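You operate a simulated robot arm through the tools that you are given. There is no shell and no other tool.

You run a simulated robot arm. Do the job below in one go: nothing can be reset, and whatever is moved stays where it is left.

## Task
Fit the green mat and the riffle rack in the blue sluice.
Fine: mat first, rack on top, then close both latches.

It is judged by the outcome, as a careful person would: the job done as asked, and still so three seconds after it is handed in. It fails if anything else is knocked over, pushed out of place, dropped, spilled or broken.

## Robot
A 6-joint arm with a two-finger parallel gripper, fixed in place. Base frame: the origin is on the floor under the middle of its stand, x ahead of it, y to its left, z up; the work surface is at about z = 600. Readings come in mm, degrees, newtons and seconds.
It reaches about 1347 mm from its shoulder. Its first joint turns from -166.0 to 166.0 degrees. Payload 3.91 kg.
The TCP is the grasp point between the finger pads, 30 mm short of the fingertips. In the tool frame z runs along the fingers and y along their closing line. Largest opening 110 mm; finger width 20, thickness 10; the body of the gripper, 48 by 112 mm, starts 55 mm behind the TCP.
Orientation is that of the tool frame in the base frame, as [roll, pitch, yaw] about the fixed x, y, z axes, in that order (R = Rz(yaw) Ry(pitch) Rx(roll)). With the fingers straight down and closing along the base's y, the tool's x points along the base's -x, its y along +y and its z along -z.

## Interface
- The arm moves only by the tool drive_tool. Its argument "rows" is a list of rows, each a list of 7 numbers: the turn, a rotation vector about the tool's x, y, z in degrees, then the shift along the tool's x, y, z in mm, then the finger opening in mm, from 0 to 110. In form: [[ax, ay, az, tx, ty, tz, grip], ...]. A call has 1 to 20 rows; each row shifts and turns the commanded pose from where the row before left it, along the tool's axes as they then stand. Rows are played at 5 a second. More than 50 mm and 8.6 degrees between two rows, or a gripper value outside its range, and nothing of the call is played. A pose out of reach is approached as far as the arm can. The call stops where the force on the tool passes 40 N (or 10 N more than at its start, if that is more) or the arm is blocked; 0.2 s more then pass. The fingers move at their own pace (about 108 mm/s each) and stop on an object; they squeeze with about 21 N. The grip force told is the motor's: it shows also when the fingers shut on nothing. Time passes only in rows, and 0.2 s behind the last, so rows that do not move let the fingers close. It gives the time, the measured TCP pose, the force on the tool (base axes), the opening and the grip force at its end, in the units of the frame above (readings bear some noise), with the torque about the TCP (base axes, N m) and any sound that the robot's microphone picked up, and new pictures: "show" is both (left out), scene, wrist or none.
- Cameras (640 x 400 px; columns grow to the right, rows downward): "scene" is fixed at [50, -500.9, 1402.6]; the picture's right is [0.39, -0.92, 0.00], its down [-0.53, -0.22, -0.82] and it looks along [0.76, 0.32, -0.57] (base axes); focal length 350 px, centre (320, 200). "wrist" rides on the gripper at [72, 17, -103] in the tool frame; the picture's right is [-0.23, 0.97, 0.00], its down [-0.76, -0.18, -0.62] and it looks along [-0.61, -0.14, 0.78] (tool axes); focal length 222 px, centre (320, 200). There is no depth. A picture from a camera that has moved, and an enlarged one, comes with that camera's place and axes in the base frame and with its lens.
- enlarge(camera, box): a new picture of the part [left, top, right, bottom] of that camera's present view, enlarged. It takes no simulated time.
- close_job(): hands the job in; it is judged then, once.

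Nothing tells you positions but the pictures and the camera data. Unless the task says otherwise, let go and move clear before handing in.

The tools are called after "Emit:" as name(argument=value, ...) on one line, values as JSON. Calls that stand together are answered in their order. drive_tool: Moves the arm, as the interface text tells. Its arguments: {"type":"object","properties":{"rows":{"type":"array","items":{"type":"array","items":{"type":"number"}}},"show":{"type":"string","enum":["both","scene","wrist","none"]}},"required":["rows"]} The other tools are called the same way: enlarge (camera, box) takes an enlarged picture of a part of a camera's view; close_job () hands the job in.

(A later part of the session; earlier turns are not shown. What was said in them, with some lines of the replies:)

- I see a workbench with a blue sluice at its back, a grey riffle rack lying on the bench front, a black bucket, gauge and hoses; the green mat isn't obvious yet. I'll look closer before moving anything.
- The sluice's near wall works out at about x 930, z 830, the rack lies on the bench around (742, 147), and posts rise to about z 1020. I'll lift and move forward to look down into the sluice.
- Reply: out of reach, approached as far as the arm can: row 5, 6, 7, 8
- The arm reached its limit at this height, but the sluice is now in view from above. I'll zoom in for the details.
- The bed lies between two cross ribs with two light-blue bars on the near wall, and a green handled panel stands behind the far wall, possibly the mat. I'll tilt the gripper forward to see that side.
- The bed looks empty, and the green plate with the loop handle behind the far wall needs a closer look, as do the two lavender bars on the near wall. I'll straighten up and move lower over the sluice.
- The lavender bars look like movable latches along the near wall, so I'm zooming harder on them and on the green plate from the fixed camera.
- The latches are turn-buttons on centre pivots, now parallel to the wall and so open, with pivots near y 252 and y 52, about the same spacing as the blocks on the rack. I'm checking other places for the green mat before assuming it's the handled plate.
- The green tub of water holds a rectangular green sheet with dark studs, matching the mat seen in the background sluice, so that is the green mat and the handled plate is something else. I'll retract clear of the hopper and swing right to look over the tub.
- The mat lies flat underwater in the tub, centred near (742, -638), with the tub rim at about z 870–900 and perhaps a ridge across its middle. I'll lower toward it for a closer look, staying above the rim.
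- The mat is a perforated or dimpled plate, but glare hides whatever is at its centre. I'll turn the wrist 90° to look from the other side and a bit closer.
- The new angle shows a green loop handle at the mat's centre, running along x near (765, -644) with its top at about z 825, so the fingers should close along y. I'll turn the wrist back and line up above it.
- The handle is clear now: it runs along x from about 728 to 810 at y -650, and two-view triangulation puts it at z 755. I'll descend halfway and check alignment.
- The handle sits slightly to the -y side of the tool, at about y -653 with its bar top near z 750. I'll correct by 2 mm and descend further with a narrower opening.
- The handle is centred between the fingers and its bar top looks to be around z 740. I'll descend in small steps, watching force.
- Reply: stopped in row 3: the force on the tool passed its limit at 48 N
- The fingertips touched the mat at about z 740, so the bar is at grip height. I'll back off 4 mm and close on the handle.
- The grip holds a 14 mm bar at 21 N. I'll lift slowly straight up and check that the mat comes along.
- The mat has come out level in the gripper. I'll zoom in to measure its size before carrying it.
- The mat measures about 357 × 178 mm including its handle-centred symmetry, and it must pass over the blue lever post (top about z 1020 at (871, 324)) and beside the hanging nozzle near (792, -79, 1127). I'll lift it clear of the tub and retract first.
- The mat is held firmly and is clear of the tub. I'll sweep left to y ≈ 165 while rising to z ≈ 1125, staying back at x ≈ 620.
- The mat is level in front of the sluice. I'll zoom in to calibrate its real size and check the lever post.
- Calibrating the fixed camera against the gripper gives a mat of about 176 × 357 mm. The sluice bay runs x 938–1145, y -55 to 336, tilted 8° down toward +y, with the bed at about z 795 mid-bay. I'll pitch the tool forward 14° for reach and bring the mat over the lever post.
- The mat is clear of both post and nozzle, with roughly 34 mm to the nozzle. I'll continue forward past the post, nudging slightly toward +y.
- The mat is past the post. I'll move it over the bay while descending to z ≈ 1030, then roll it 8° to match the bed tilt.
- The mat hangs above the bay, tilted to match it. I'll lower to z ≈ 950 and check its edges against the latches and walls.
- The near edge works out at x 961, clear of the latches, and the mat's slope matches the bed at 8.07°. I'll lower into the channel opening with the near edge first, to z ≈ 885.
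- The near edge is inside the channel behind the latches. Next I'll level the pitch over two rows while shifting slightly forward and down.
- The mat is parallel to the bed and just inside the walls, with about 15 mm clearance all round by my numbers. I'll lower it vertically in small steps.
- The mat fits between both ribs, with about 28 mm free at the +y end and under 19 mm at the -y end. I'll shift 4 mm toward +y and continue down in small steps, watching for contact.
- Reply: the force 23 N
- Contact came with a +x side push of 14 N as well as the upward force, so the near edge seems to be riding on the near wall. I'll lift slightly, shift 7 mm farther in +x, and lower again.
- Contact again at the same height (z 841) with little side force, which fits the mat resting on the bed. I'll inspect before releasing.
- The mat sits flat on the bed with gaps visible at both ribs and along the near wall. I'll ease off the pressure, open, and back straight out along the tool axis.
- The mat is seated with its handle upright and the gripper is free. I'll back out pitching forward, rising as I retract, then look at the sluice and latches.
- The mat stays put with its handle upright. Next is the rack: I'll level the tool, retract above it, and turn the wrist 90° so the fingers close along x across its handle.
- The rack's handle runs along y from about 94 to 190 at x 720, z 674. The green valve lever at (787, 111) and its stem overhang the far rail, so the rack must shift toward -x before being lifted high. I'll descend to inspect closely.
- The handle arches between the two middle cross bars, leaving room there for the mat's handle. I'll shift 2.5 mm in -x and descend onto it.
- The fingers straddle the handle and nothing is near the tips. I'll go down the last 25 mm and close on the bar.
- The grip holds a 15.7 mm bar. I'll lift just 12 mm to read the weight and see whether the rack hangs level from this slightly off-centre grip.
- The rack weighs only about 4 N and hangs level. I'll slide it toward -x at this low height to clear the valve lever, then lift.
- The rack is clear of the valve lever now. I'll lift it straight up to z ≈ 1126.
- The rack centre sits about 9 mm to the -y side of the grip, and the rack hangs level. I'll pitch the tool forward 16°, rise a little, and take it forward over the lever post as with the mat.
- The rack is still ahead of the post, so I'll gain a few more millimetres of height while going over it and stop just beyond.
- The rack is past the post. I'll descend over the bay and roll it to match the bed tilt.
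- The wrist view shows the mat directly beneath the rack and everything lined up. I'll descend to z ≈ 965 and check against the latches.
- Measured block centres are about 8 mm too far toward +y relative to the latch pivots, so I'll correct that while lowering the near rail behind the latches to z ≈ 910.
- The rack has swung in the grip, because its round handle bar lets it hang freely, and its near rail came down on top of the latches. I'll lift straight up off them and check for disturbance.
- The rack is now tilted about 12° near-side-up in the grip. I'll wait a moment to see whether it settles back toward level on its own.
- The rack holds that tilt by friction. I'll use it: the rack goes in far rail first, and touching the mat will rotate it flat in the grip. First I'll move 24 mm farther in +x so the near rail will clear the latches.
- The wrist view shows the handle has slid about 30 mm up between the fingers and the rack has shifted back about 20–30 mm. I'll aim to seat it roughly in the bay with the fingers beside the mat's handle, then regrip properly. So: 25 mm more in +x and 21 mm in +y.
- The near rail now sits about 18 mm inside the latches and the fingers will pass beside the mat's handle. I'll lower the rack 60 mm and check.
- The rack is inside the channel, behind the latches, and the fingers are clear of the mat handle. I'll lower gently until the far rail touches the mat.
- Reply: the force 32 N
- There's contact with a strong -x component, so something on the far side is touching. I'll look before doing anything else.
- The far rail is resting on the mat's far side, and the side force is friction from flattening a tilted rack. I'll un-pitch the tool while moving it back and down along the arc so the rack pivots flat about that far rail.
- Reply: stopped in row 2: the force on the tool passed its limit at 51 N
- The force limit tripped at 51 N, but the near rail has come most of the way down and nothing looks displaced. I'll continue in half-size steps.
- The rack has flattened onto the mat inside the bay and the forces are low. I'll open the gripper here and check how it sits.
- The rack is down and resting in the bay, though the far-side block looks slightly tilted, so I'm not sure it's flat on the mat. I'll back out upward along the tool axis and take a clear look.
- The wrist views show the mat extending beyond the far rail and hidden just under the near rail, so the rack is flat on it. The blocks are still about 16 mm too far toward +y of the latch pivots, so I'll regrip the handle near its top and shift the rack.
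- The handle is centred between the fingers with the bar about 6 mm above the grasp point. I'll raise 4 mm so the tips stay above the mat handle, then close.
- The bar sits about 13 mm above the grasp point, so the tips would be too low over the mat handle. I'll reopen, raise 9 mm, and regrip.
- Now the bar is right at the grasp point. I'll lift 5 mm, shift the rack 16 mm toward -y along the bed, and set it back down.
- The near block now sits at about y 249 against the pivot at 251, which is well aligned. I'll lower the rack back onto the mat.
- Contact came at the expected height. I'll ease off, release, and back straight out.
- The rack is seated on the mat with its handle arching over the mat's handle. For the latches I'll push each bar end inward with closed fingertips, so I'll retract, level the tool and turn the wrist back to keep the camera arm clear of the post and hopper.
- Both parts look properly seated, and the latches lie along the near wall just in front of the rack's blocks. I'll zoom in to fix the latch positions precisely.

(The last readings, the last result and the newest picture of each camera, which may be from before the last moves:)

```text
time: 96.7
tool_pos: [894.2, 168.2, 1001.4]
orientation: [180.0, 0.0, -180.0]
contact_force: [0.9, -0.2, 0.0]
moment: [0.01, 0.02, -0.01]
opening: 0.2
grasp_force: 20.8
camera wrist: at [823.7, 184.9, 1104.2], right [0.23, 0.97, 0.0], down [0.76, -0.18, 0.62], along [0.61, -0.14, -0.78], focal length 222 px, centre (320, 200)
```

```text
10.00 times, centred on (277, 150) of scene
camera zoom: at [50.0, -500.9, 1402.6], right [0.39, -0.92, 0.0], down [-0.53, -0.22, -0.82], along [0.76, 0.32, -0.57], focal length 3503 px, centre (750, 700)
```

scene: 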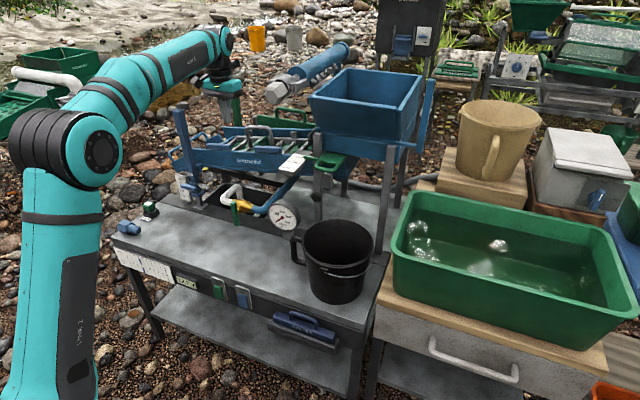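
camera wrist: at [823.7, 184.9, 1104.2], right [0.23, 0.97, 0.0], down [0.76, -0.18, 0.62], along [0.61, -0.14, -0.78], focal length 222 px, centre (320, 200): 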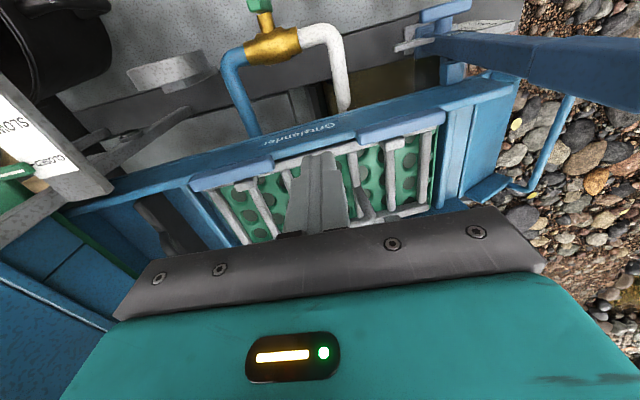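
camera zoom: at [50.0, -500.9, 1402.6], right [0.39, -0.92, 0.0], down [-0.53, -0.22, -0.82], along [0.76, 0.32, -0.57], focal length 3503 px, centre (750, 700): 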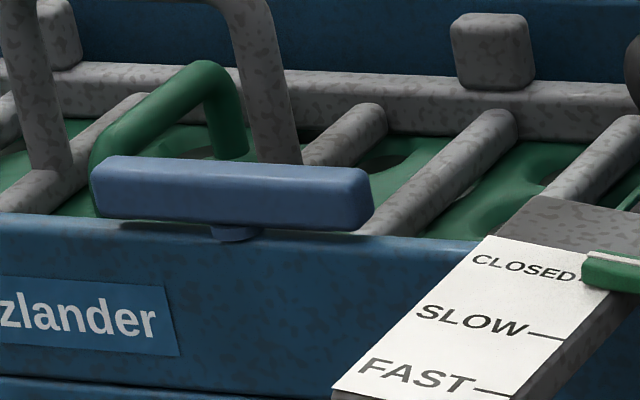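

The blocks line up with the latch pivots within about 5 mm. Latch 1 spans y 203–301 with its pivot at (933, 252) and bar z 846–865; latch 2's pivot is at (933, 52) with bar z 868–886. I'll place the closed fingertips outside latch 1's -y end.

Emit:
drive_tool(rows=[[0, 0, 0, -4, 23, 15, 0], [0, 0, 0, -3, 23, 25, 0], [0, 0, 0, 0, 0, 25, 0], [0, 0, 0, 0, 0, 25, 0], [0, 0, 0, 0, 0, 20, 0], [0, 0, 0, 0, 0, 6, 0], [0, 0, 0, 0, 0, 0, 0]], show="wrist")

Emit:
enlarge(camera="scene", box=[195, 115, 275, 165])

Emit:
enlarge(camera="wrist", box=[200, 80, 440, 230])

```text
time: 98.3
tool_pos: [903.3, 211.8, 885.3]
orientation: [-180.0, 0.1, 179.9]
contact_force: [0.0, -0.2, 0.5]
moment: [-0.02, 0.01, 0.03]
opening: 0.0
grasp_force: 21.4
camera wrist: at [831.3, 230.5, 987.6], right [0.23, 0.97, 0.0], down [0.76, -0.18, 0.62], along [0.61, -0.14, -0.78], focal length 222 px, centre (320, 200)
```

wrist: 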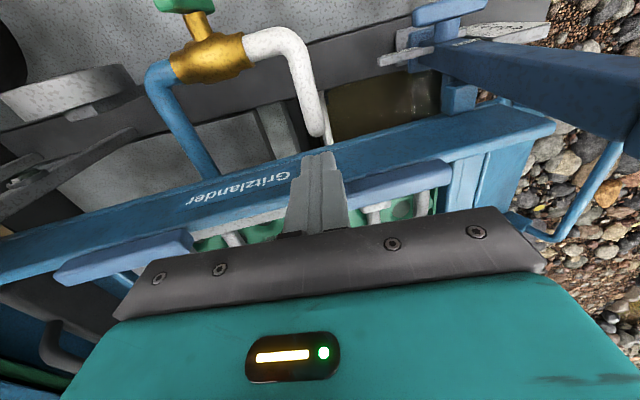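

```text
8.00 times, centred on (235, 140) of scene
camera zoom: at [50.0, -500.9, 1402.6], right [0.39, -0.92, 0.0], down [-0.53, -0.22, -0.82], along [0.76, 0.32, -0.57], focal length 2802 px, centre (1000, 680)
```

zoom: 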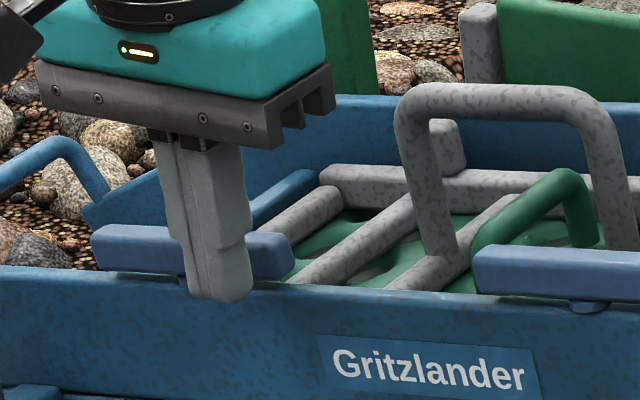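

```text
2.67 times, centred on (320, 155) of wrist
camera zoom: at [831.3, 230.5, 987.6], right [0.23, 0.97, 0.0], down [0.76, -0.18, 0.62], along [0.61, -0.14, -0.78], focal length 592 px, centre (320, 320)
```

zoom: 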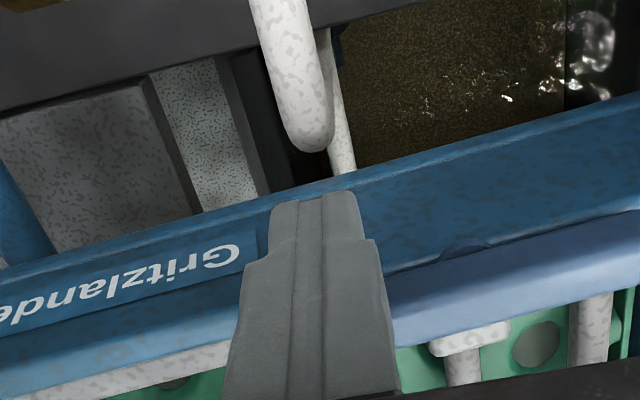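

The fingertips are in position about 12 mm outside the bar. I'll push inward along an arc around the pivot, stopping halfway to check.

Emit:
drive_tool(rows=[[0, 0, 0, -10.7, 1.2, 0, 0], [0, 0, 0, -5.5, -1.5, 0, 0], [0, 0, 0, -4.3, -1.3, 0, 0], [0, 0, 0, -5.2, -1.2, 0, 0], [0, 0, 0, -4.6, -0.5, 0, 0], [0, 0, 0, -5.4, 0.5, 0, 0], [0, 0, 0, 0, 0, 0, 0]], show="wrist")

Emit:
enlarge(camera="scene", box=[195, 115, 275, 165])

Emit:
enlarge(camera="wrist", box=[200, 80, 440, 230])

```text
time: 99.9
tool_pos: [939.2, 208.8, 886.3]
orientation: [180.0, 0.0, 179.9]
contact_force: [-0.2, 0.2, -0.2]
moment: [-0.03, -0.02, -0.02]
opening: 0.0
grasp_force: 21.0
camera wrist: at [867.3, 228.0, 988.6], right [0.23, 0.97, 0.0], down [0.76, -0.18, 0.62], along [0.61, -0.14, -0.78], focal length 222 px, centre (320, 200)
```

wrist: 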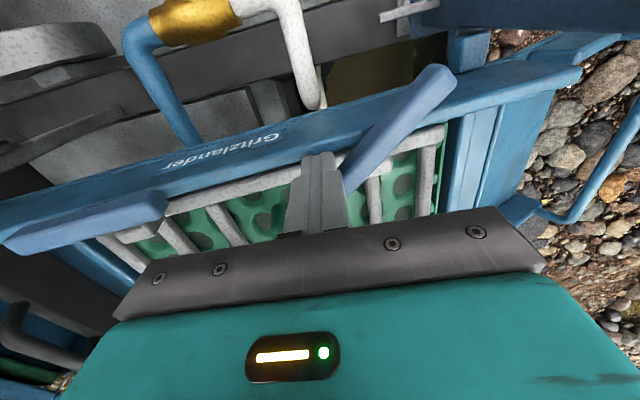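

```text
8.00 times, centred on (235, 140) of scene
camera zoom: at [50.0, -500.9, 1402.6], right [0.39, -0.92, 0.0], down [-0.53, -0.22, -0.82], along [0.76, 0.32, -0.57], focal length 2802 px, centre (1000, 680)
```

zoom: 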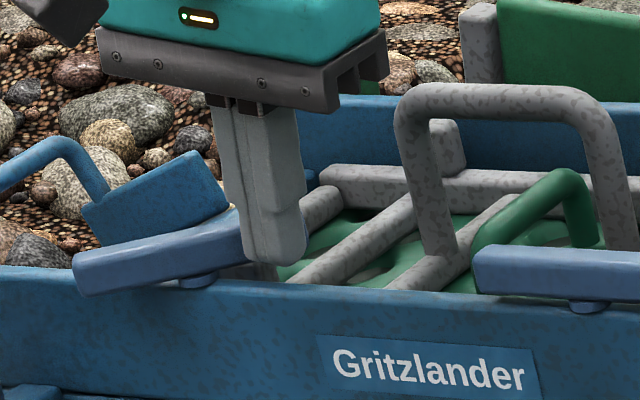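

```text
2.67 times, centred on (320, 155) of wrist
camera zoom: at [867.3, 228.0, 988.6], right [0.23, 0.97, 0.0], down [0.76, -0.18, 0.62], along [0.61, -0.14, -0.78], focal length 592 px, centre (320, 320)
```

zoom: 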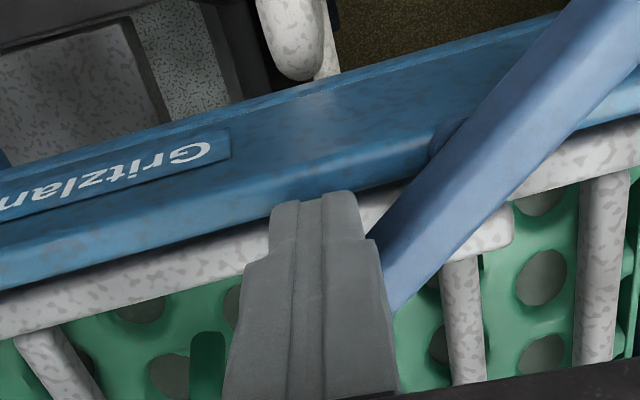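

The latch turns freely. I'll continue along the arc to the closed position.

Emit:
drive_tool(rows=[[0, 0, 0, -5.4, 1, 0, 0], [0, 0, 0, -5.4, 2.2, 0, 0], [0, 0, 0, -5.3, 2.6, 0, 0], [0, 0, 0, -5.2, 3.9, 0, 0], [0, 0, 0, -4.1, 4.7, 0, 0], [0, 0, 0, -3.9, 5.3, 0, 0], [0, 0, 0, -2.5, 4.5, 0, 0], [0, 0, 0, 0, 0, 0, 0]], show="wrist")

Emit:
enlarge(camera="scene", box=[195, 115, 275, 165])

Emit:
enlarge(camera="wrist", box=[200, 40, 520, 240])

```text
time: 101.7
tool_pos: [969.7, 233.3, 887.3]
orientation: [180.0, 0.0, 180.0]
contact_force: [0.7, -0.4, 0.6]
moment: [0.0, 0.01, 0.01]
opening: 0.0
grasp_force: 21.0
camera wrist: at [898.2, 251.7, 988.7], right [0.23, 0.97, 0.0], down [0.76, -0.18, 0.62], along [0.61, -0.14, -0.78], focal length 222 px, centre (320, 200)
```

wrist: 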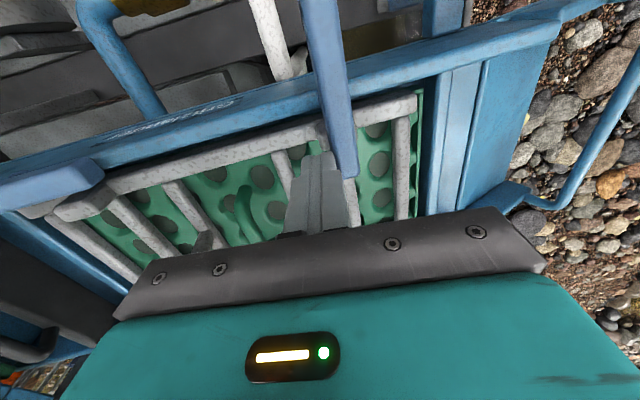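

```text
8.00 times, centred on (235, 140) of scene
camera zoom: at [50.0, -500.9, 1402.6], right [0.39, -0.92, 0.0], down [-0.53, -0.22, -0.82], along [0.76, 0.32, -0.57], focal length 2802 px, centre (1000, 680)
```

zoom: 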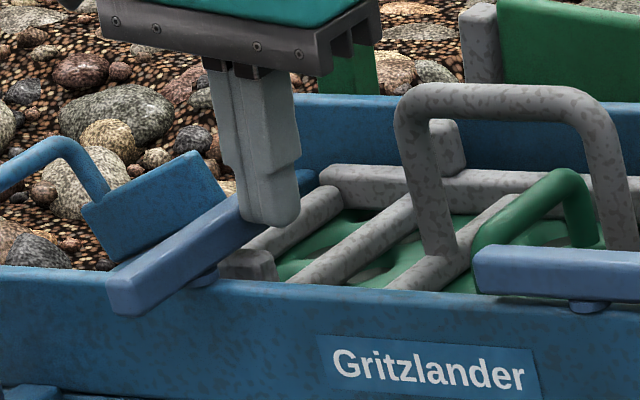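

```text
2.00 times, centred on (360, 140) of wrist
camera zoom: at [898.2, 251.7, 988.7], right [0.23, 0.97, 0.0], down [0.76, -0.18, 0.62], along [0.61, -0.14, -0.78], focal length 444 px, centre (240, 320)
```

zoom: 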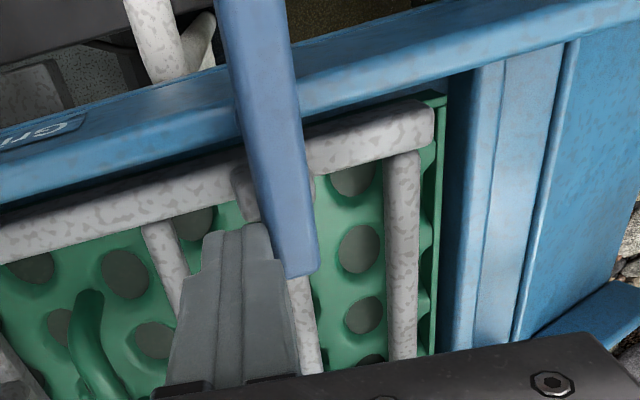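

Latch 1 is perpendicular to the wall, with its inner end over the rack's block. I'll lift clear and move to the outside of latch 2's +y end.

Emit:
drive_tool(rows=[[0, 0, 0, 0, -4, 0, 0], [0, 0, 0, 0, 0, -25, 0], [0, 0, 0, 0, 0, -25, 0], [0, 0, 0, 0, 0, -25, 0], [0, 0, 0, 16.7, -35, 0, 0], [0, 0, 0, 16.7, -35, 0, 0], [0, 0, 0, 16.7, -35, 0, 0], [0, 0, 0, 16.7, -34, 0, 0], [0, 0, 0, 0, 0, 25, 0], [0, 0, 0, 0, 0, 25, 0], [0, 0, 0, 0, 0, 13, 0], [0, 0, 0, 0, 0, 0, 0]], show="wrist")

Emit:
enlarge(camera="scene", box=[230, 115, 310, 165])

Emit:
enlarge(camera="wrist", box=[200, 60, 520, 260])

```text
time: 104.3
tool_pos: [904.1, 90.7, 897.6]
orientation: [179.9, 0.0, 179.9]
contact_force: [-0.9, 0.2, 0.6]
moment: [0.0, -0.03, 0.0]
opening: 0.1
grasp_force: 21.2
camera wrist: at [831.8, 109.1, 999.2], right [0.23, 0.97, 0.0], down [0.76, -0.18, 0.62], along [0.61, -0.14, -0.78], focal length 222 px, centre (320, 200)
```

wrist: 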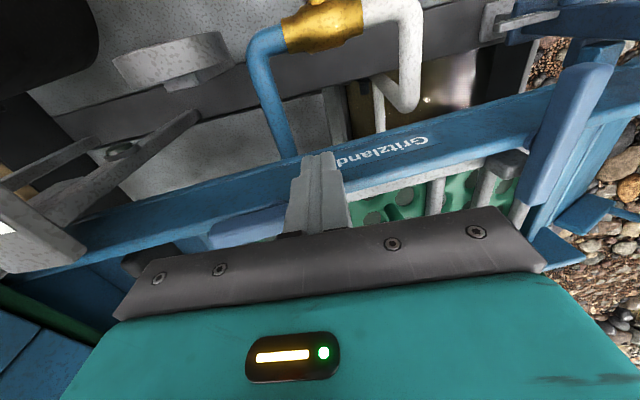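

```text
8.00 times, centred on (270, 140) of scene
camera zoom: at [50.0, -500.9, 1402.6], right [0.39, -0.92, 0.0], down [-0.53, -0.22, -0.82], along [0.76, 0.32, -0.57], focal length 2802 px, centre (720, 680)
```

zoom: 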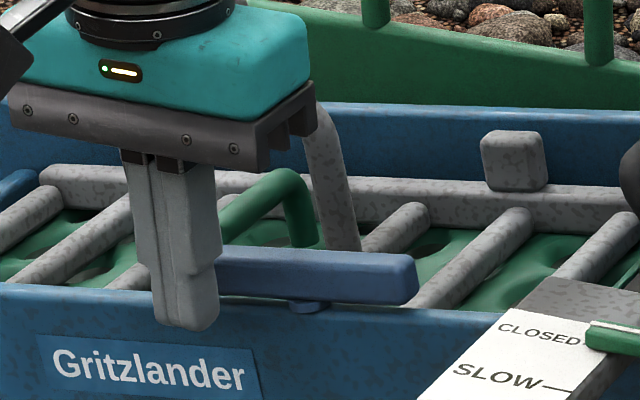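

```text
2.00 times, centred on (360, 160) of wrist
camera zoom: at [831.8, 109.1, 999.2], right [0.23, 0.97, 0.0], down [0.76, -0.18, 0.62], along [0.61, -0.14, -0.78], focal length 444 px, centre (240, 280)
```

zoom: 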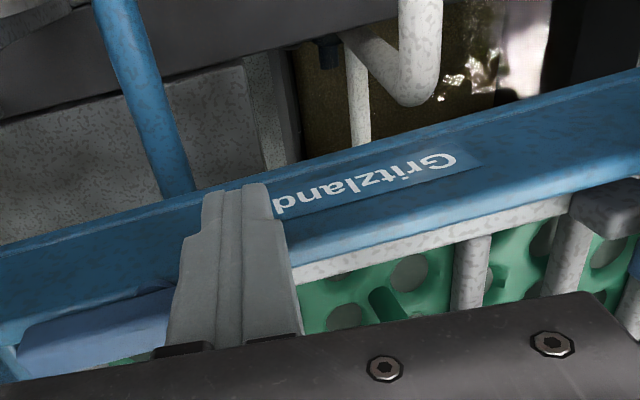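

The fingertips overlap latch 2's +y end, about 11 mm in front of it. I'll push this one inward along the mirrored arc.

Emit:
drive_tool(rows=[[0, 0, 0, -9.9, 0.3, 0, 0], [0, 0, 0, -5.5, 1.5, 0, 0], [0, 0, 0, -4.3, 1.3, 0, 0], [0, 0, 0, -5.2, 1.2, 0, 0], [0, 0, 0, -4.6, 0.5, 0, 0], [0, 0, 0, -5.4, -0.5, 0, 0], [0, 0, 0, 0, 0, 0, 0]], show="wrist")

Emit:
enlarge(camera="scene", box=[230, 115, 310, 165])

```text
time: 104.9
tool_pos: [917.0, 91.4, 897.2]
orientation: [-179.9, -0.4, 179.9]
contact_force: [-19.8, -4.3, 2.1]
moment: [-0.28, 0.19, -0.11]
opening: 0.1
grasp_force: 21.1
stopped in row 3: the force on the tool passed its limit at 48 N (the readings are from after the stop); the commanded pose is now the measured one
camera wrist: at [845.2, 110.3, 999.9], right [0.23, 0.97, 0.0], down [0.77, -0.18, 0.62], along [0.6, -0.14, -0.79], focal length 222 px, centre (320, 200)
```

wrist: 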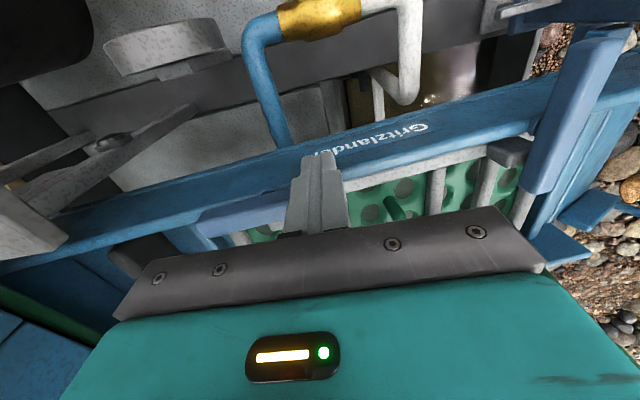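

```text
8.00 times, centred on (270, 140) of scene
camera zoom: at [50.0, -500.9, 1402.6], right [0.39, -0.92, 0.0], down [-0.53, -0.22, -0.82], along [0.76, 0.32, -0.57], focal length 2802 px, centre (720, 680)
```

zoom: 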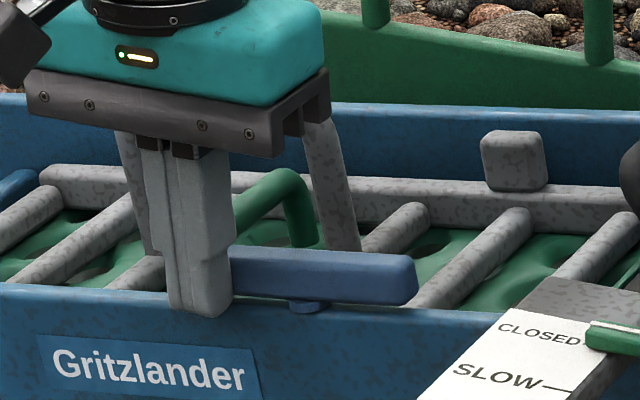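

Latch 2 doesn't turn in that direction, so it must only turn the same way as latch 1. I'll back off, go over to the channel side, and push its +y end outward instead.

Emit:
drive_tool(rows=[[0, 0, 0, 6, 0, 0, 0], [0, 0, 0, 6, 0, 0, 0], [0, 0, 0, 0, 0, -25, 0], [0, 0, 0, 0, 0, -25, 0], [0, 0, 0, 0, 0, -15, 0], [0, 0, 0, -26, 0.5, 0, 0], [0, 0, 0, -25, 0.5, 0, 0], [0, 0, 0, 0, 0, 25, 0], [0, 0, 0, 0, 0, 25, 0], [0, 0, 0, 0, 0, 15, 0], [0, 0, 0, 0, 0, 0, 0]], show="wrist")

Emit:
enlarge(camera="scene", box=[230, 115, 310, 165])

Emit:
enlarge(camera="wrist", box=[160, 60, 480, 260])

```text
time: 107.3
tool_pos: [956.0, 93.1, 897.1]
orientation: [-179.9, -0.4, 179.9]
contact_force: [-0.3, 0.7, -0.5]
moment: [0.0, -0.03, 0.03]
opening: 0.0
grasp_force: 21.0
camera wrist: at [884.0, 111.5, 998.7], right [0.23, 0.97, 0.0], down [0.77, -0.18, 0.62], along [0.6, -0.14, -0.79], focal length 222 px, centre (320, 200)
```

wrist: 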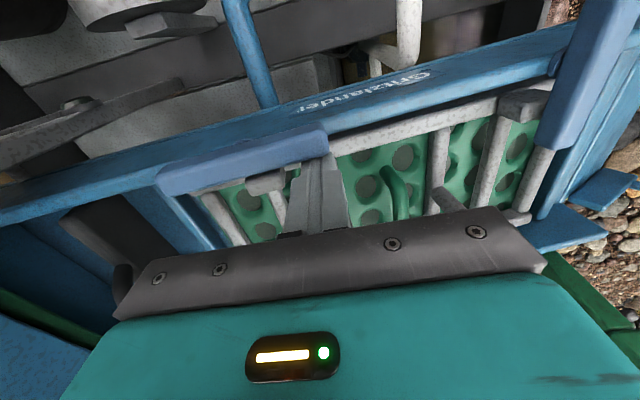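

```text
8.00 times, centred on (270, 140) of scene
camera zoom: at [50.0, -500.9, 1402.6], right [0.39, -0.92, 0.0], down [-0.53, -0.22, -0.82], along [0.76, 0.32, -0.57], focal length 2802 px, centre (720, 680)
```

zoom: 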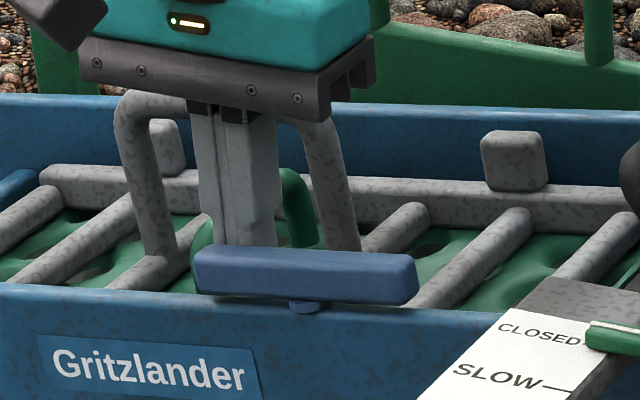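

```text
2.00 times, centred on (320, 160) of wrist
camera zoom: at [884.0, 111.5, 998.7], right [0.23, 0.97, 0.0], down [0.77, -0.18, 0.62], along [0.6, -0.14, -0.79], focal length 444 px, centre (320, 280)
```

zoom: 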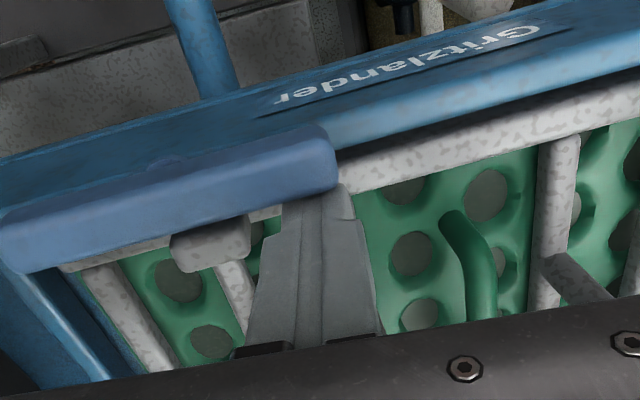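

The fingertips are on the channel side of latch 2's +y end. I'll push it outward along the arc and check midway.

Emit:
drive_tool(rows=[[0, 0, 0, 6, -0.1, 0, 0], [0, 0, 0, 4, 0.4, 0, 0], [0, 0, 0, 3.8, 0.4, 0, 0], [0, 0, 0, 5.2, 1.2, 0, 0], [0, 0, 0, 4.6, 0.5, 0, 0], [0, 0, 0, 5.4, -0.3, 0, 0], [0, 0, 0, 0, 0, 0, 0]], show="wrist")

Emit:
enlarge(camera="scene", box=[230, 115, 310, 165])

```text
time: 108.9
tool_pos: [927.3, 95.5, 896.7]
orientation: [-179.9, -0.5, 180.0]
contact_force: [0.5, 0.3, 0.2]
moment: [0.01, 0.05, 0.02]
opening: 0.0
grasp_force: 20.8
camera wrist: at [856.4, 113.5, 999.0], right [0.23, 0.97, 0.0], down [0.77, -0.18, 0.62], along [0.6, -0.14, -0.79], focal length 222 px, centre (320, 200)
```

wrist: 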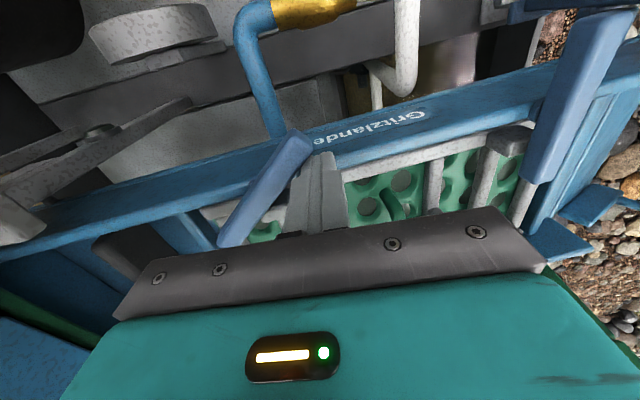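

```text
8.00 times, centred on (270, 140) of scene
camera zoom: at [50.0, -500.9, 1402.6], right [0.39, -0.92, 0.0], down [-0.53, -0.22, -0.82], along [0.76, 0.32, -0.57], focal length 2802 px, centre (720, 680)
```

zoom: 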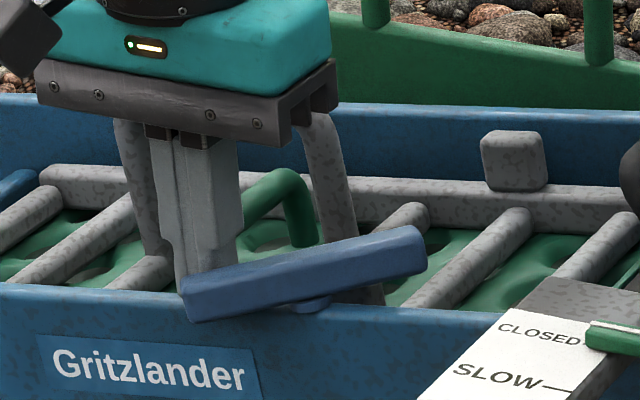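

It turns freely this way. I'll continue to the closed position.

Emit:
drive_tool(rows=[[0, 0, 0, 5.9, -1.3, 0, 0], [0, 0, 0, 5.4, -2, 0, 0], [0, 0, 0, 5.3, -2.8, 0, 0], [0, 0, 0, 4.9, -3.9, 0, 0], [0, 0, 0, 4.4, -4.7, 0, 0], [0, 0, 0, 3.6, -5.3, 0, 0], [0, 0, 0, 2.5, -5, 0, 0], [0, 0, 0, 0, 0, 0, 0]], show="wrist")

Emit:
enlarge(camera="scene", box=[230, 115, 310, 165])

Emit:
enlarge(camera="wrist", box=[160, 60, 480, 260])

```text
time: 110.7
tool_pos: [894.4, 72.0, 896.1]
orientation: [-179.8, -0.5, -180.0]
contact_force: [2.2, 6.1, -2.6]
moment: [0.03, -0.01, 0.09]
opening: 0.0
grasp_force: 21.1
camera wrist: at [824.2, 89.3, 999.0], right [0.23, 0.97, 0.0], down [0.77, -0.18, 0.62], along [0.6, -0.14, -0.79], focal length 222 px, centre (320, 200)
```

wrist: 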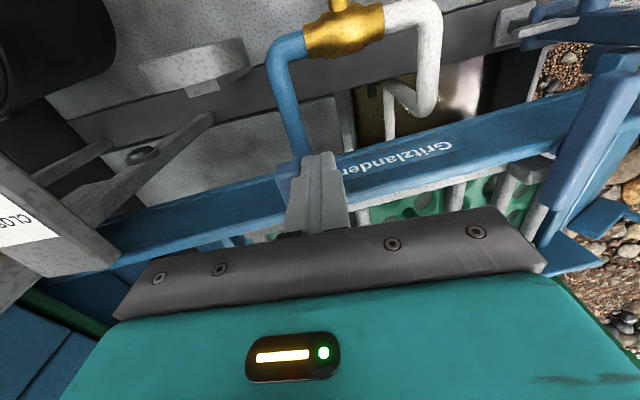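

```text
8.00 times, centred on (270, 140) of scene
camera zoom: at [50.0, -500.9, 1402.6], right [0.39, -0.92, 0.0], down [-0.53, -0.22, -0.82], along [0.76, 0.32, -0.57], focal length 2802 px, centre (720, 680)
```

zoom: 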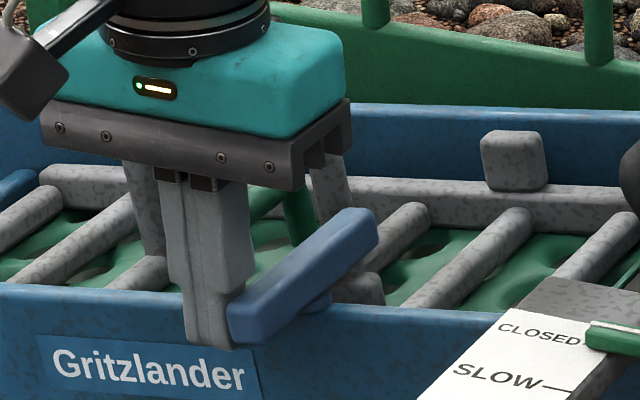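

```text
2.00 times, centred on (320, 160) of wrist
camera zoom: at [824.2, 89.3, 999.0], right [0.23, 0.97, 0.0], down [0.77, -0.18, 0.62], along [0.6, -0.14, -0.79], focal length 444 px, centre (320, 280)
```

zoom: 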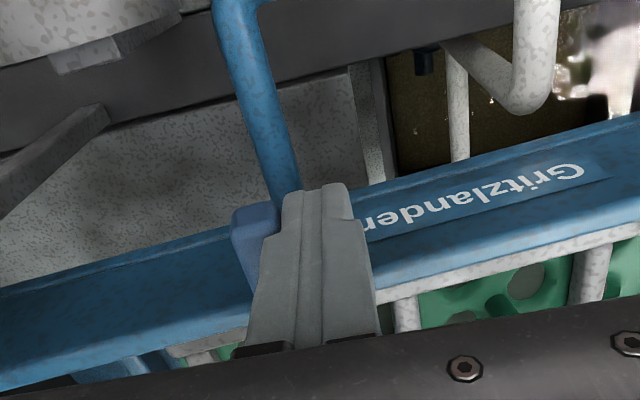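

Light resistance at the end suggests the latch reached its closed stop. I'll back off, lift clear, and take an overall look.

Emit:
drive_tool(rows=[[0, 0, 0, 0, 6, 0, 0], [0, 0, 0, 0, 0, -25, 0], [0, 0, 0, 0, 0, -30, 0], [0, 0, 0, 10, 20, -25, 0], [0, 0, 0, 20, 30, -15, 0], [0, 0, 0, 20, 30, 0, 0], [0, 0, 0, 0, 0, 0, 0]], show="both")

Emit:
enlarge(camera="scene", box=[205, 100, 317, 170])

Emit:
enlarge(camera="wrist", box=[140, 60, 540, 260])

```text
time: 112.3
tool_pos: [845.6, 157.7, 990.7]
orientation: [-179.9, -0.4, 179.8]
contact_force: [0.6, 1.0, -0.5]
moment: [0.01, 0.03, 0.0]
opening: 0.0
grasp_force: 20.8
camera wrist: at [773.9, 176.1, 1094.2], right [0.23, 0.97, 0.0], down [0.77, -0.18, 0.62], along [0.6, -0.14, -0.79], focal length 222 px, centre (320, 200)
```

scene: 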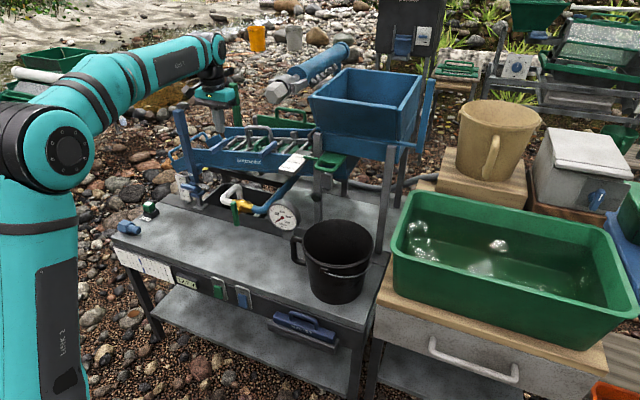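
wrist: 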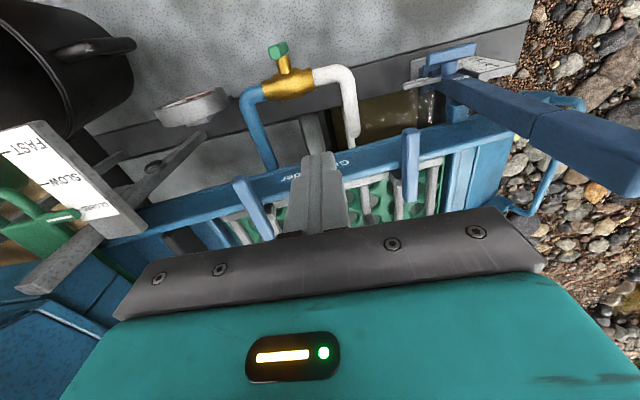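

```text
5.71 times, centred on (261, 135) of scene
camera zoom: at [50.0, -500.9, 1402.6], right [0.39, -0.92, 0.0], down [-0.53, -0.22, -0.82], along [0.76, 0.32, -0.57], focal length 2002 px, centre (657, 571)
```

zoom: 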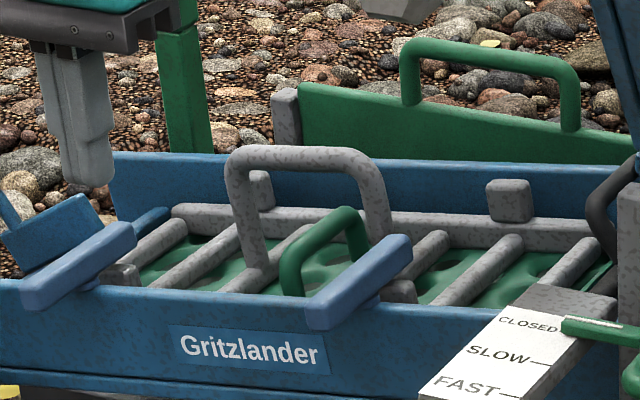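

```text
1.60 times, centred on (340, 160) of wrist
camera zoom: at [773.9, 176.1, 1094.2], right [0.23, 0.97, 0.0], down [0.77, -0.18, 0.62], along [0.6, -0.14, -0.79], focal length 355 px, centre (288, 264)
```

zoom: 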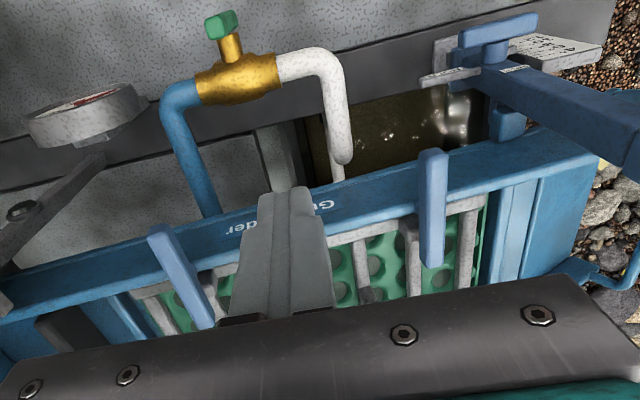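

Both latches now lie across the wall over the rack's blocks: latch 1 at about 90° and latch 2 at about 86°. I'll give latch 2 a small extra push so it's fully closed.

Emit:
drive_tool(rows=[[0, 0, 0, -16, -24, 10, 0], [0, 0, 0, -16, -24, 13, 0], [0, 0, 0, -16.5, -24, 13, 0], [0, 0, 0, 0, 0, 25, 0], [0, 0, 0, 0, 0, 25, 0], [0, 0, 0, 0, 0, 8, 0], [0, 0, 0, 0, -6, 0, 0], [0, 0, 0, 0, -4, 0, 0], [0, 0, 0, 0, 0, 0, 0]], show="none")

Emit:
drive_tool(rows=[[0, 0, 0, 0, -2, 0, 0], [0, 0, 0, 0, -2, 0, 0], [0, 0, 0, 0, 0, 0, 0]], show="none")

Emit:
enlarge(camera="scene", box=[230, 115, 310, 165])

```text
time: 114.3
tool_pos: [894.6, 75.7, 898.0]
orientation: [-179.9, -0.3, 179.9]
contact_force: [0.4, 0.7, 0.8]
moment: [-0.01, -0.02, -0.01]
opening: 0.0
grasp_force: 21.0
```

```text
time: 115.1
tool_pos: [895.5, 72.0, 897.7]
orientation: [-179.8, -0.3, 179.9]
contact_force: [-1.1, 2.9, -1.1]
moment: [0.03, 0.02, 0.05]
opening: 0.0
grasp_force: 21.1
```

```text
8.00 times, centred on (270, 140) of scene
camera zoom: at [50.0, -500.9, 1402.6], right [0.39, -0.92, 0.0], down [-0.53, -0.22, -0.82], along [0.76, 0.32, -0.57], focal length 2802 px, centre (720, 680)
```

zoom: 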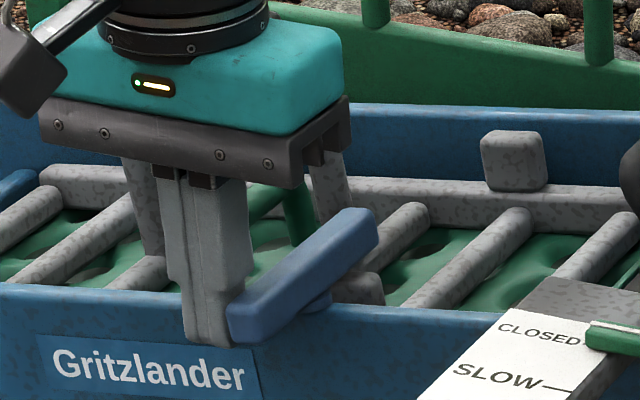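

Emit:
drive_tool(rows=[[0, 0, 0, 0, -1.5, 0, 0], [0, 0, 0, 0, -1.5, 0, 0], [0, 0, 0, 0, 0, 0, 0]], show="none")

Emit:
enlarge(camera="scene", box=[230, 115, 310, 165])

```text
time: 115.9
tool_pos: [894.8, 70.4, 897.7]
orientation: [-180.0, -0.5, -180.0]
contact_force: [-5.3, 34.7, -0.1]
moment: [0.3, 0.03, 0.26]
opening: 0.2
grasp_force: 21.1
```

```text
8.00 times, centred on (270, 140) of scene
camera zoom: at [50.0, -500.9, 1402.6], right [0.39, -0.92, 0.0], down [-0.53, -0.22, -0.82], along [0.76, 0.32, -0.57], focal length 2802 px, centre (720, 680)
```

zoom: 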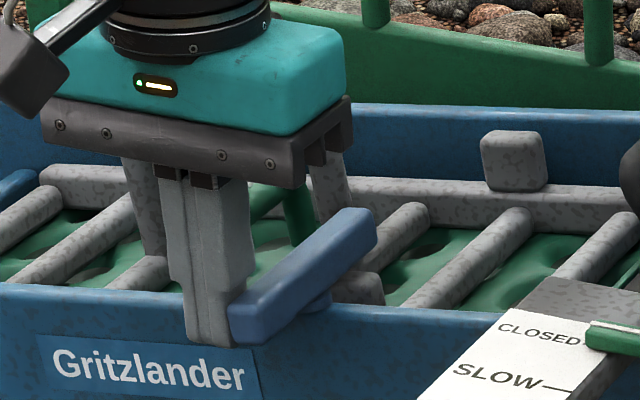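

Latch 2 is hard against its stop at 35 N, so it's fully closed. I'll release and check latch 1 the same way from inside.

Emit:
drive_tool(rows=[[0, 0, 0, 0, 6, 0, 0], [0, 0, 0, 0, 0, -25, 0], [0, 0, 0, 0, 0, -25, 0], [0, 0, 0, 0, 0, -17, 0], [0, 0, 0, -15.2, 30, 0, 0], [0, 0, 0, -15.2, 30, 0, 0], [0, 0, 0, -15.2, 30, 0, 0], [0, 0, 0, -15.2, 30, 0, 0], [0, 0, 0, -15.2, 29, 0, 0], [0, 0, 0, 0, 0, 25, 0], [0, 0, 0, 0, 0, 25, 0], [0, 0, 0, 0, 0, 20, 0], [0, 0, 0, 0, 0, 7, 0], [0, 0, 0, 0, 5, 0, 0], [0, 0, 0, 0, 0, 0, 0]], show="wrist")

Emit:
enlarge(camera="scene", box=[195, 115, 275, 165])

```text
time: 119.1
tool_pos: [970.7, 227.8, 886.6]
orientation: [-179.9, -0.4, 179.9]
contact_force: [0.5, -0.9, 0.6]
moment: [-0.04, -0.01, 0.0]
opening: 0.1
grasp_force: 20.5
camera wrist: at [899.4, 246.2, 989.1], right [0.23, 0.97, 0.0], down [0.77, -0.18, 0.62], along [0.6, -0.14, -0.79], focal length 222 px, centre (320, 200)
```

wrist: 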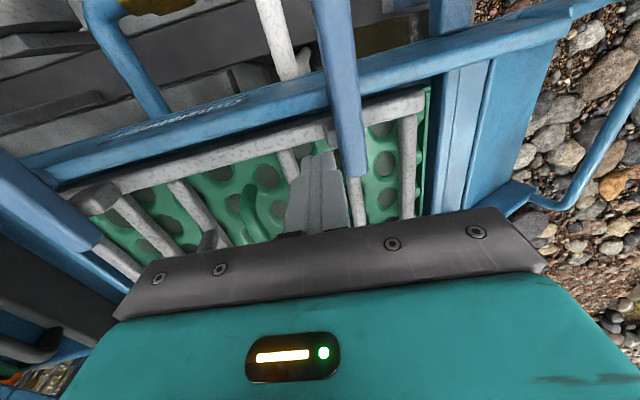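

```text
8.00 times, centred on (235, 140) of scene
camera zoom: at [50.0, -500.9, 1402.6], right [0.39, -0.92, 0.0], down [-0.53, -0.22, -0.82], along [0.76, 0.32, -0.57], focal length 2802 px, centre (1000, 680)
```

zoom: 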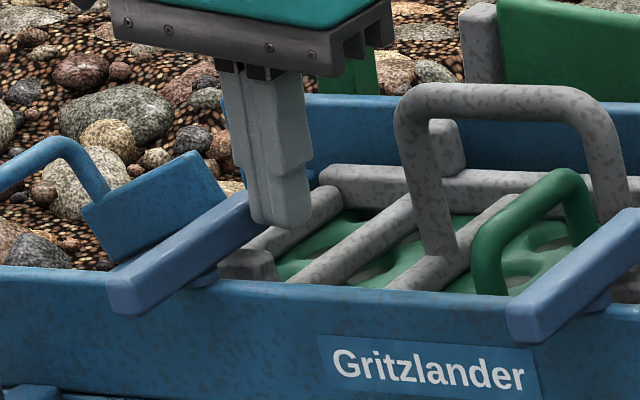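

Emit:
drive_tool(rows=[[0, 0, 0, 0, 4, 0, 0], [0, 0, 0, 0, 2, 0, 0], [0, 0, 0, 0, 1.5, 0, 0], [0, 0, 0, 0, 0, 0, 0]], show="none")

Emit:
drive_tool(rows=[[0, 0, 0, 0, 1.5, 0, 0], [0, 0, 0, 0, 0, 0, 0]], show="none")

```text
time: 120.1
tool_pos: [971.1, 234.2, 886.2]
orientation: [-179.9, -0.4, 179.9]
contact_force: [-1.1, -7.4, 1.7]
moment: [-0.19, 0.05, 0.0]
opening: 0.0
grasp_force: 21.0
```

```text
time: 120.7
tool_pos: [970.4, 234.0, 885.5]
orientation: [-179.9, -0.6, 179.8]
contact_force: [-8.9, -30.3, 1.0]
moment: [-0.92, 0.32, 0.33]
opening: 0.0
grasp_force: 20.9
```

Latch 1 is also firmly against its closed stop. I'll back off, lift clear, and retreat for a final inspection.

Emit:
drive_tool(rows=[[0, 0, 0, 0, -7, 0, 0], [0, 0, 0, 0, 0, -25, 0], [0, 0, 0, 0, 0, -25, 0], [0, 0, 0, 0, 0, -25, 0], [0, 0, 0, 30, -15, -10, 0], [0, 0, 0, 35, -15, -15, 0], [0, 0, 0, 35, -15, -15, 0], [0, 0, 0, 35, 0, -15, 0], [0, 0, 0, 35, 0, -15, 0], [0, 0, 0, 35, 0, -15, 0], [0, 0, 0, 35, 0, -10, 0], [0, 0, 0, 0, 0, 0, 20]], show="both")

Emit:
enlarge(camera="scene", box=[165, 80, 325, 180])

Emit:
enlarge(camera="scene", box=[205, 110, 301, 170])

Emit:
enlarge(camera="wrist", box=[140, 80, 540, 280])

```text
time: 123.3
tool_pos: [732.3, 186.6, 1059.8]
orientation: [-179.9, -0.5, 180.0]
contact_force: [0.0, -0.4, -0.1]
moment: [0.01, -0.01, 0.0]
opening: 19.9
grasp_force: 0.1
camera wrist: at [660.3, 203.8, 1161.5], right [0.23, 0.97, 0.0], down [0.77, -0.18, 0.62], along [0.6, -0.14, -0.79], focal length 222 px, centre (320, 200)
```

scene: 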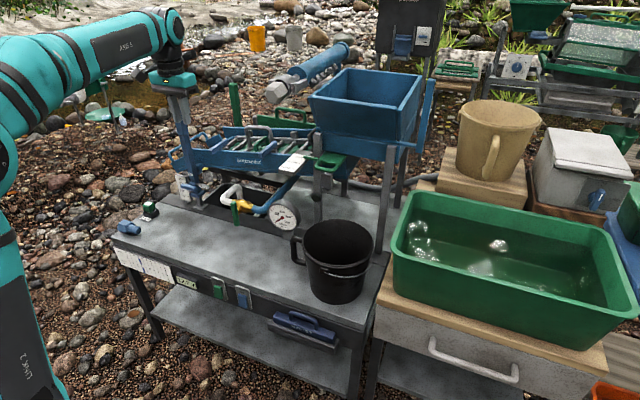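
wrist: 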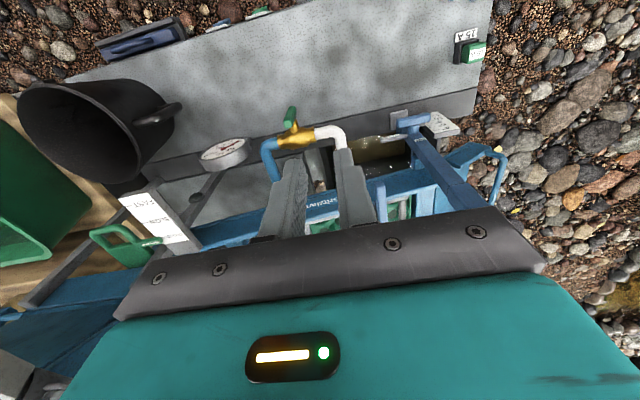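

```text
4.00 times, centred on (245, 130) of scene
camera zoom: at [50.0, -500.9, 1402.6], right [0.39, -0.92, 0.0], down [-0.53, -0.22, -0.82], along [0.76, 0.32, -0.57], focal length 1401 px, centre (620, 480)
```

zoom: 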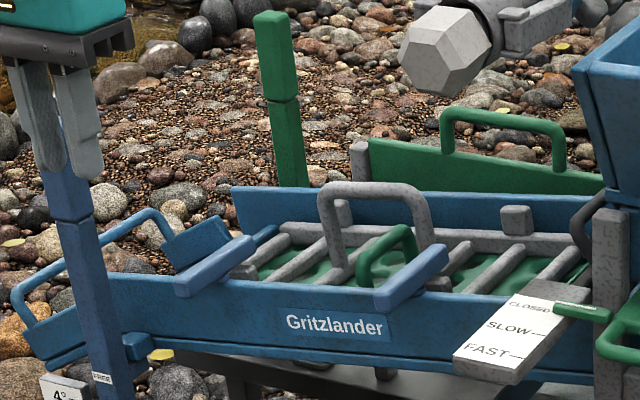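

```text
6.67 times, centred on (253, 140) of scene
camera zoom: at [50.0, -500.9, 1402.6], right [0.39, -0.92, 0.0], down [-0.53, -0.22, -0.82], along [0.76, 0.32, -0.57], focal length 2335 px, centre (767, 600)
```

zoom: 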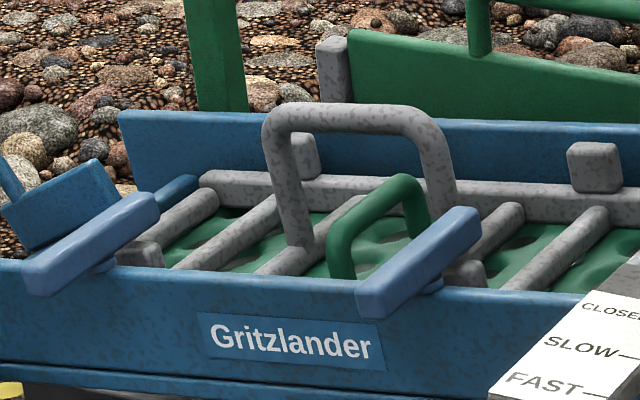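

```text
1.60 times, centred on (340, 180) of wrist
camera zoom: at [660.3, 203.8, 1161.5], right [0.23, 0.97, 0.0], down [0.77, -0.18, 0.62], along [0.6, -0.14, -0.79], focal length 355 px, centre (288, 232)
```

zoom: 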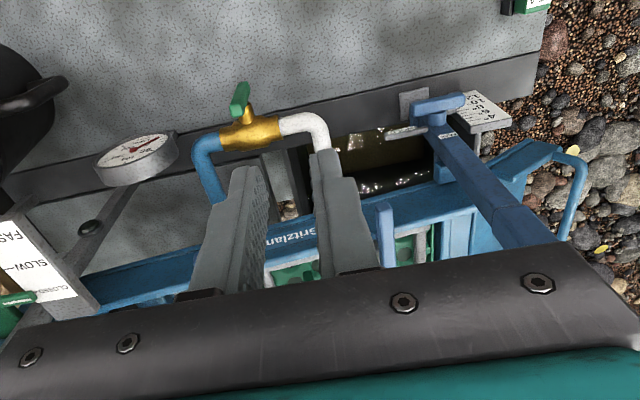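

The mat lies flat in the bay with the rack seated on top, and both latches are turned across the near wall over the rack's blocks. The tub, bucket, valve and lever post look unchanged and the gripper is clear, so I'm handing in.

Emit:
close_job()

```text
The job is handed in.
```

The job is handed in. The green mat lies in the sluice bed, the riffle rack sits on top of it, and both latches are closed over the rack's near-side blocks.

- **Mat:** it was soaking in the green tub. I lifted it out by its handle and laid it flat between the two ribs.
- **Rack:** on the first try, the rack slipped in the gripper and its near rail came down on the latches. I lifted it off, set it in the bay, regripped it and shifted it 16 mm so the blocks line up with the latches.
- **Latches:** they only turn one way. I first pushed the second one the wrong way and it stopped the arm at 48 N without moving. Both were then turned across the wall until they hit their stops.

In the last pictures, nothing else looked moved, spilled or knocked over, and the gripper was clear.
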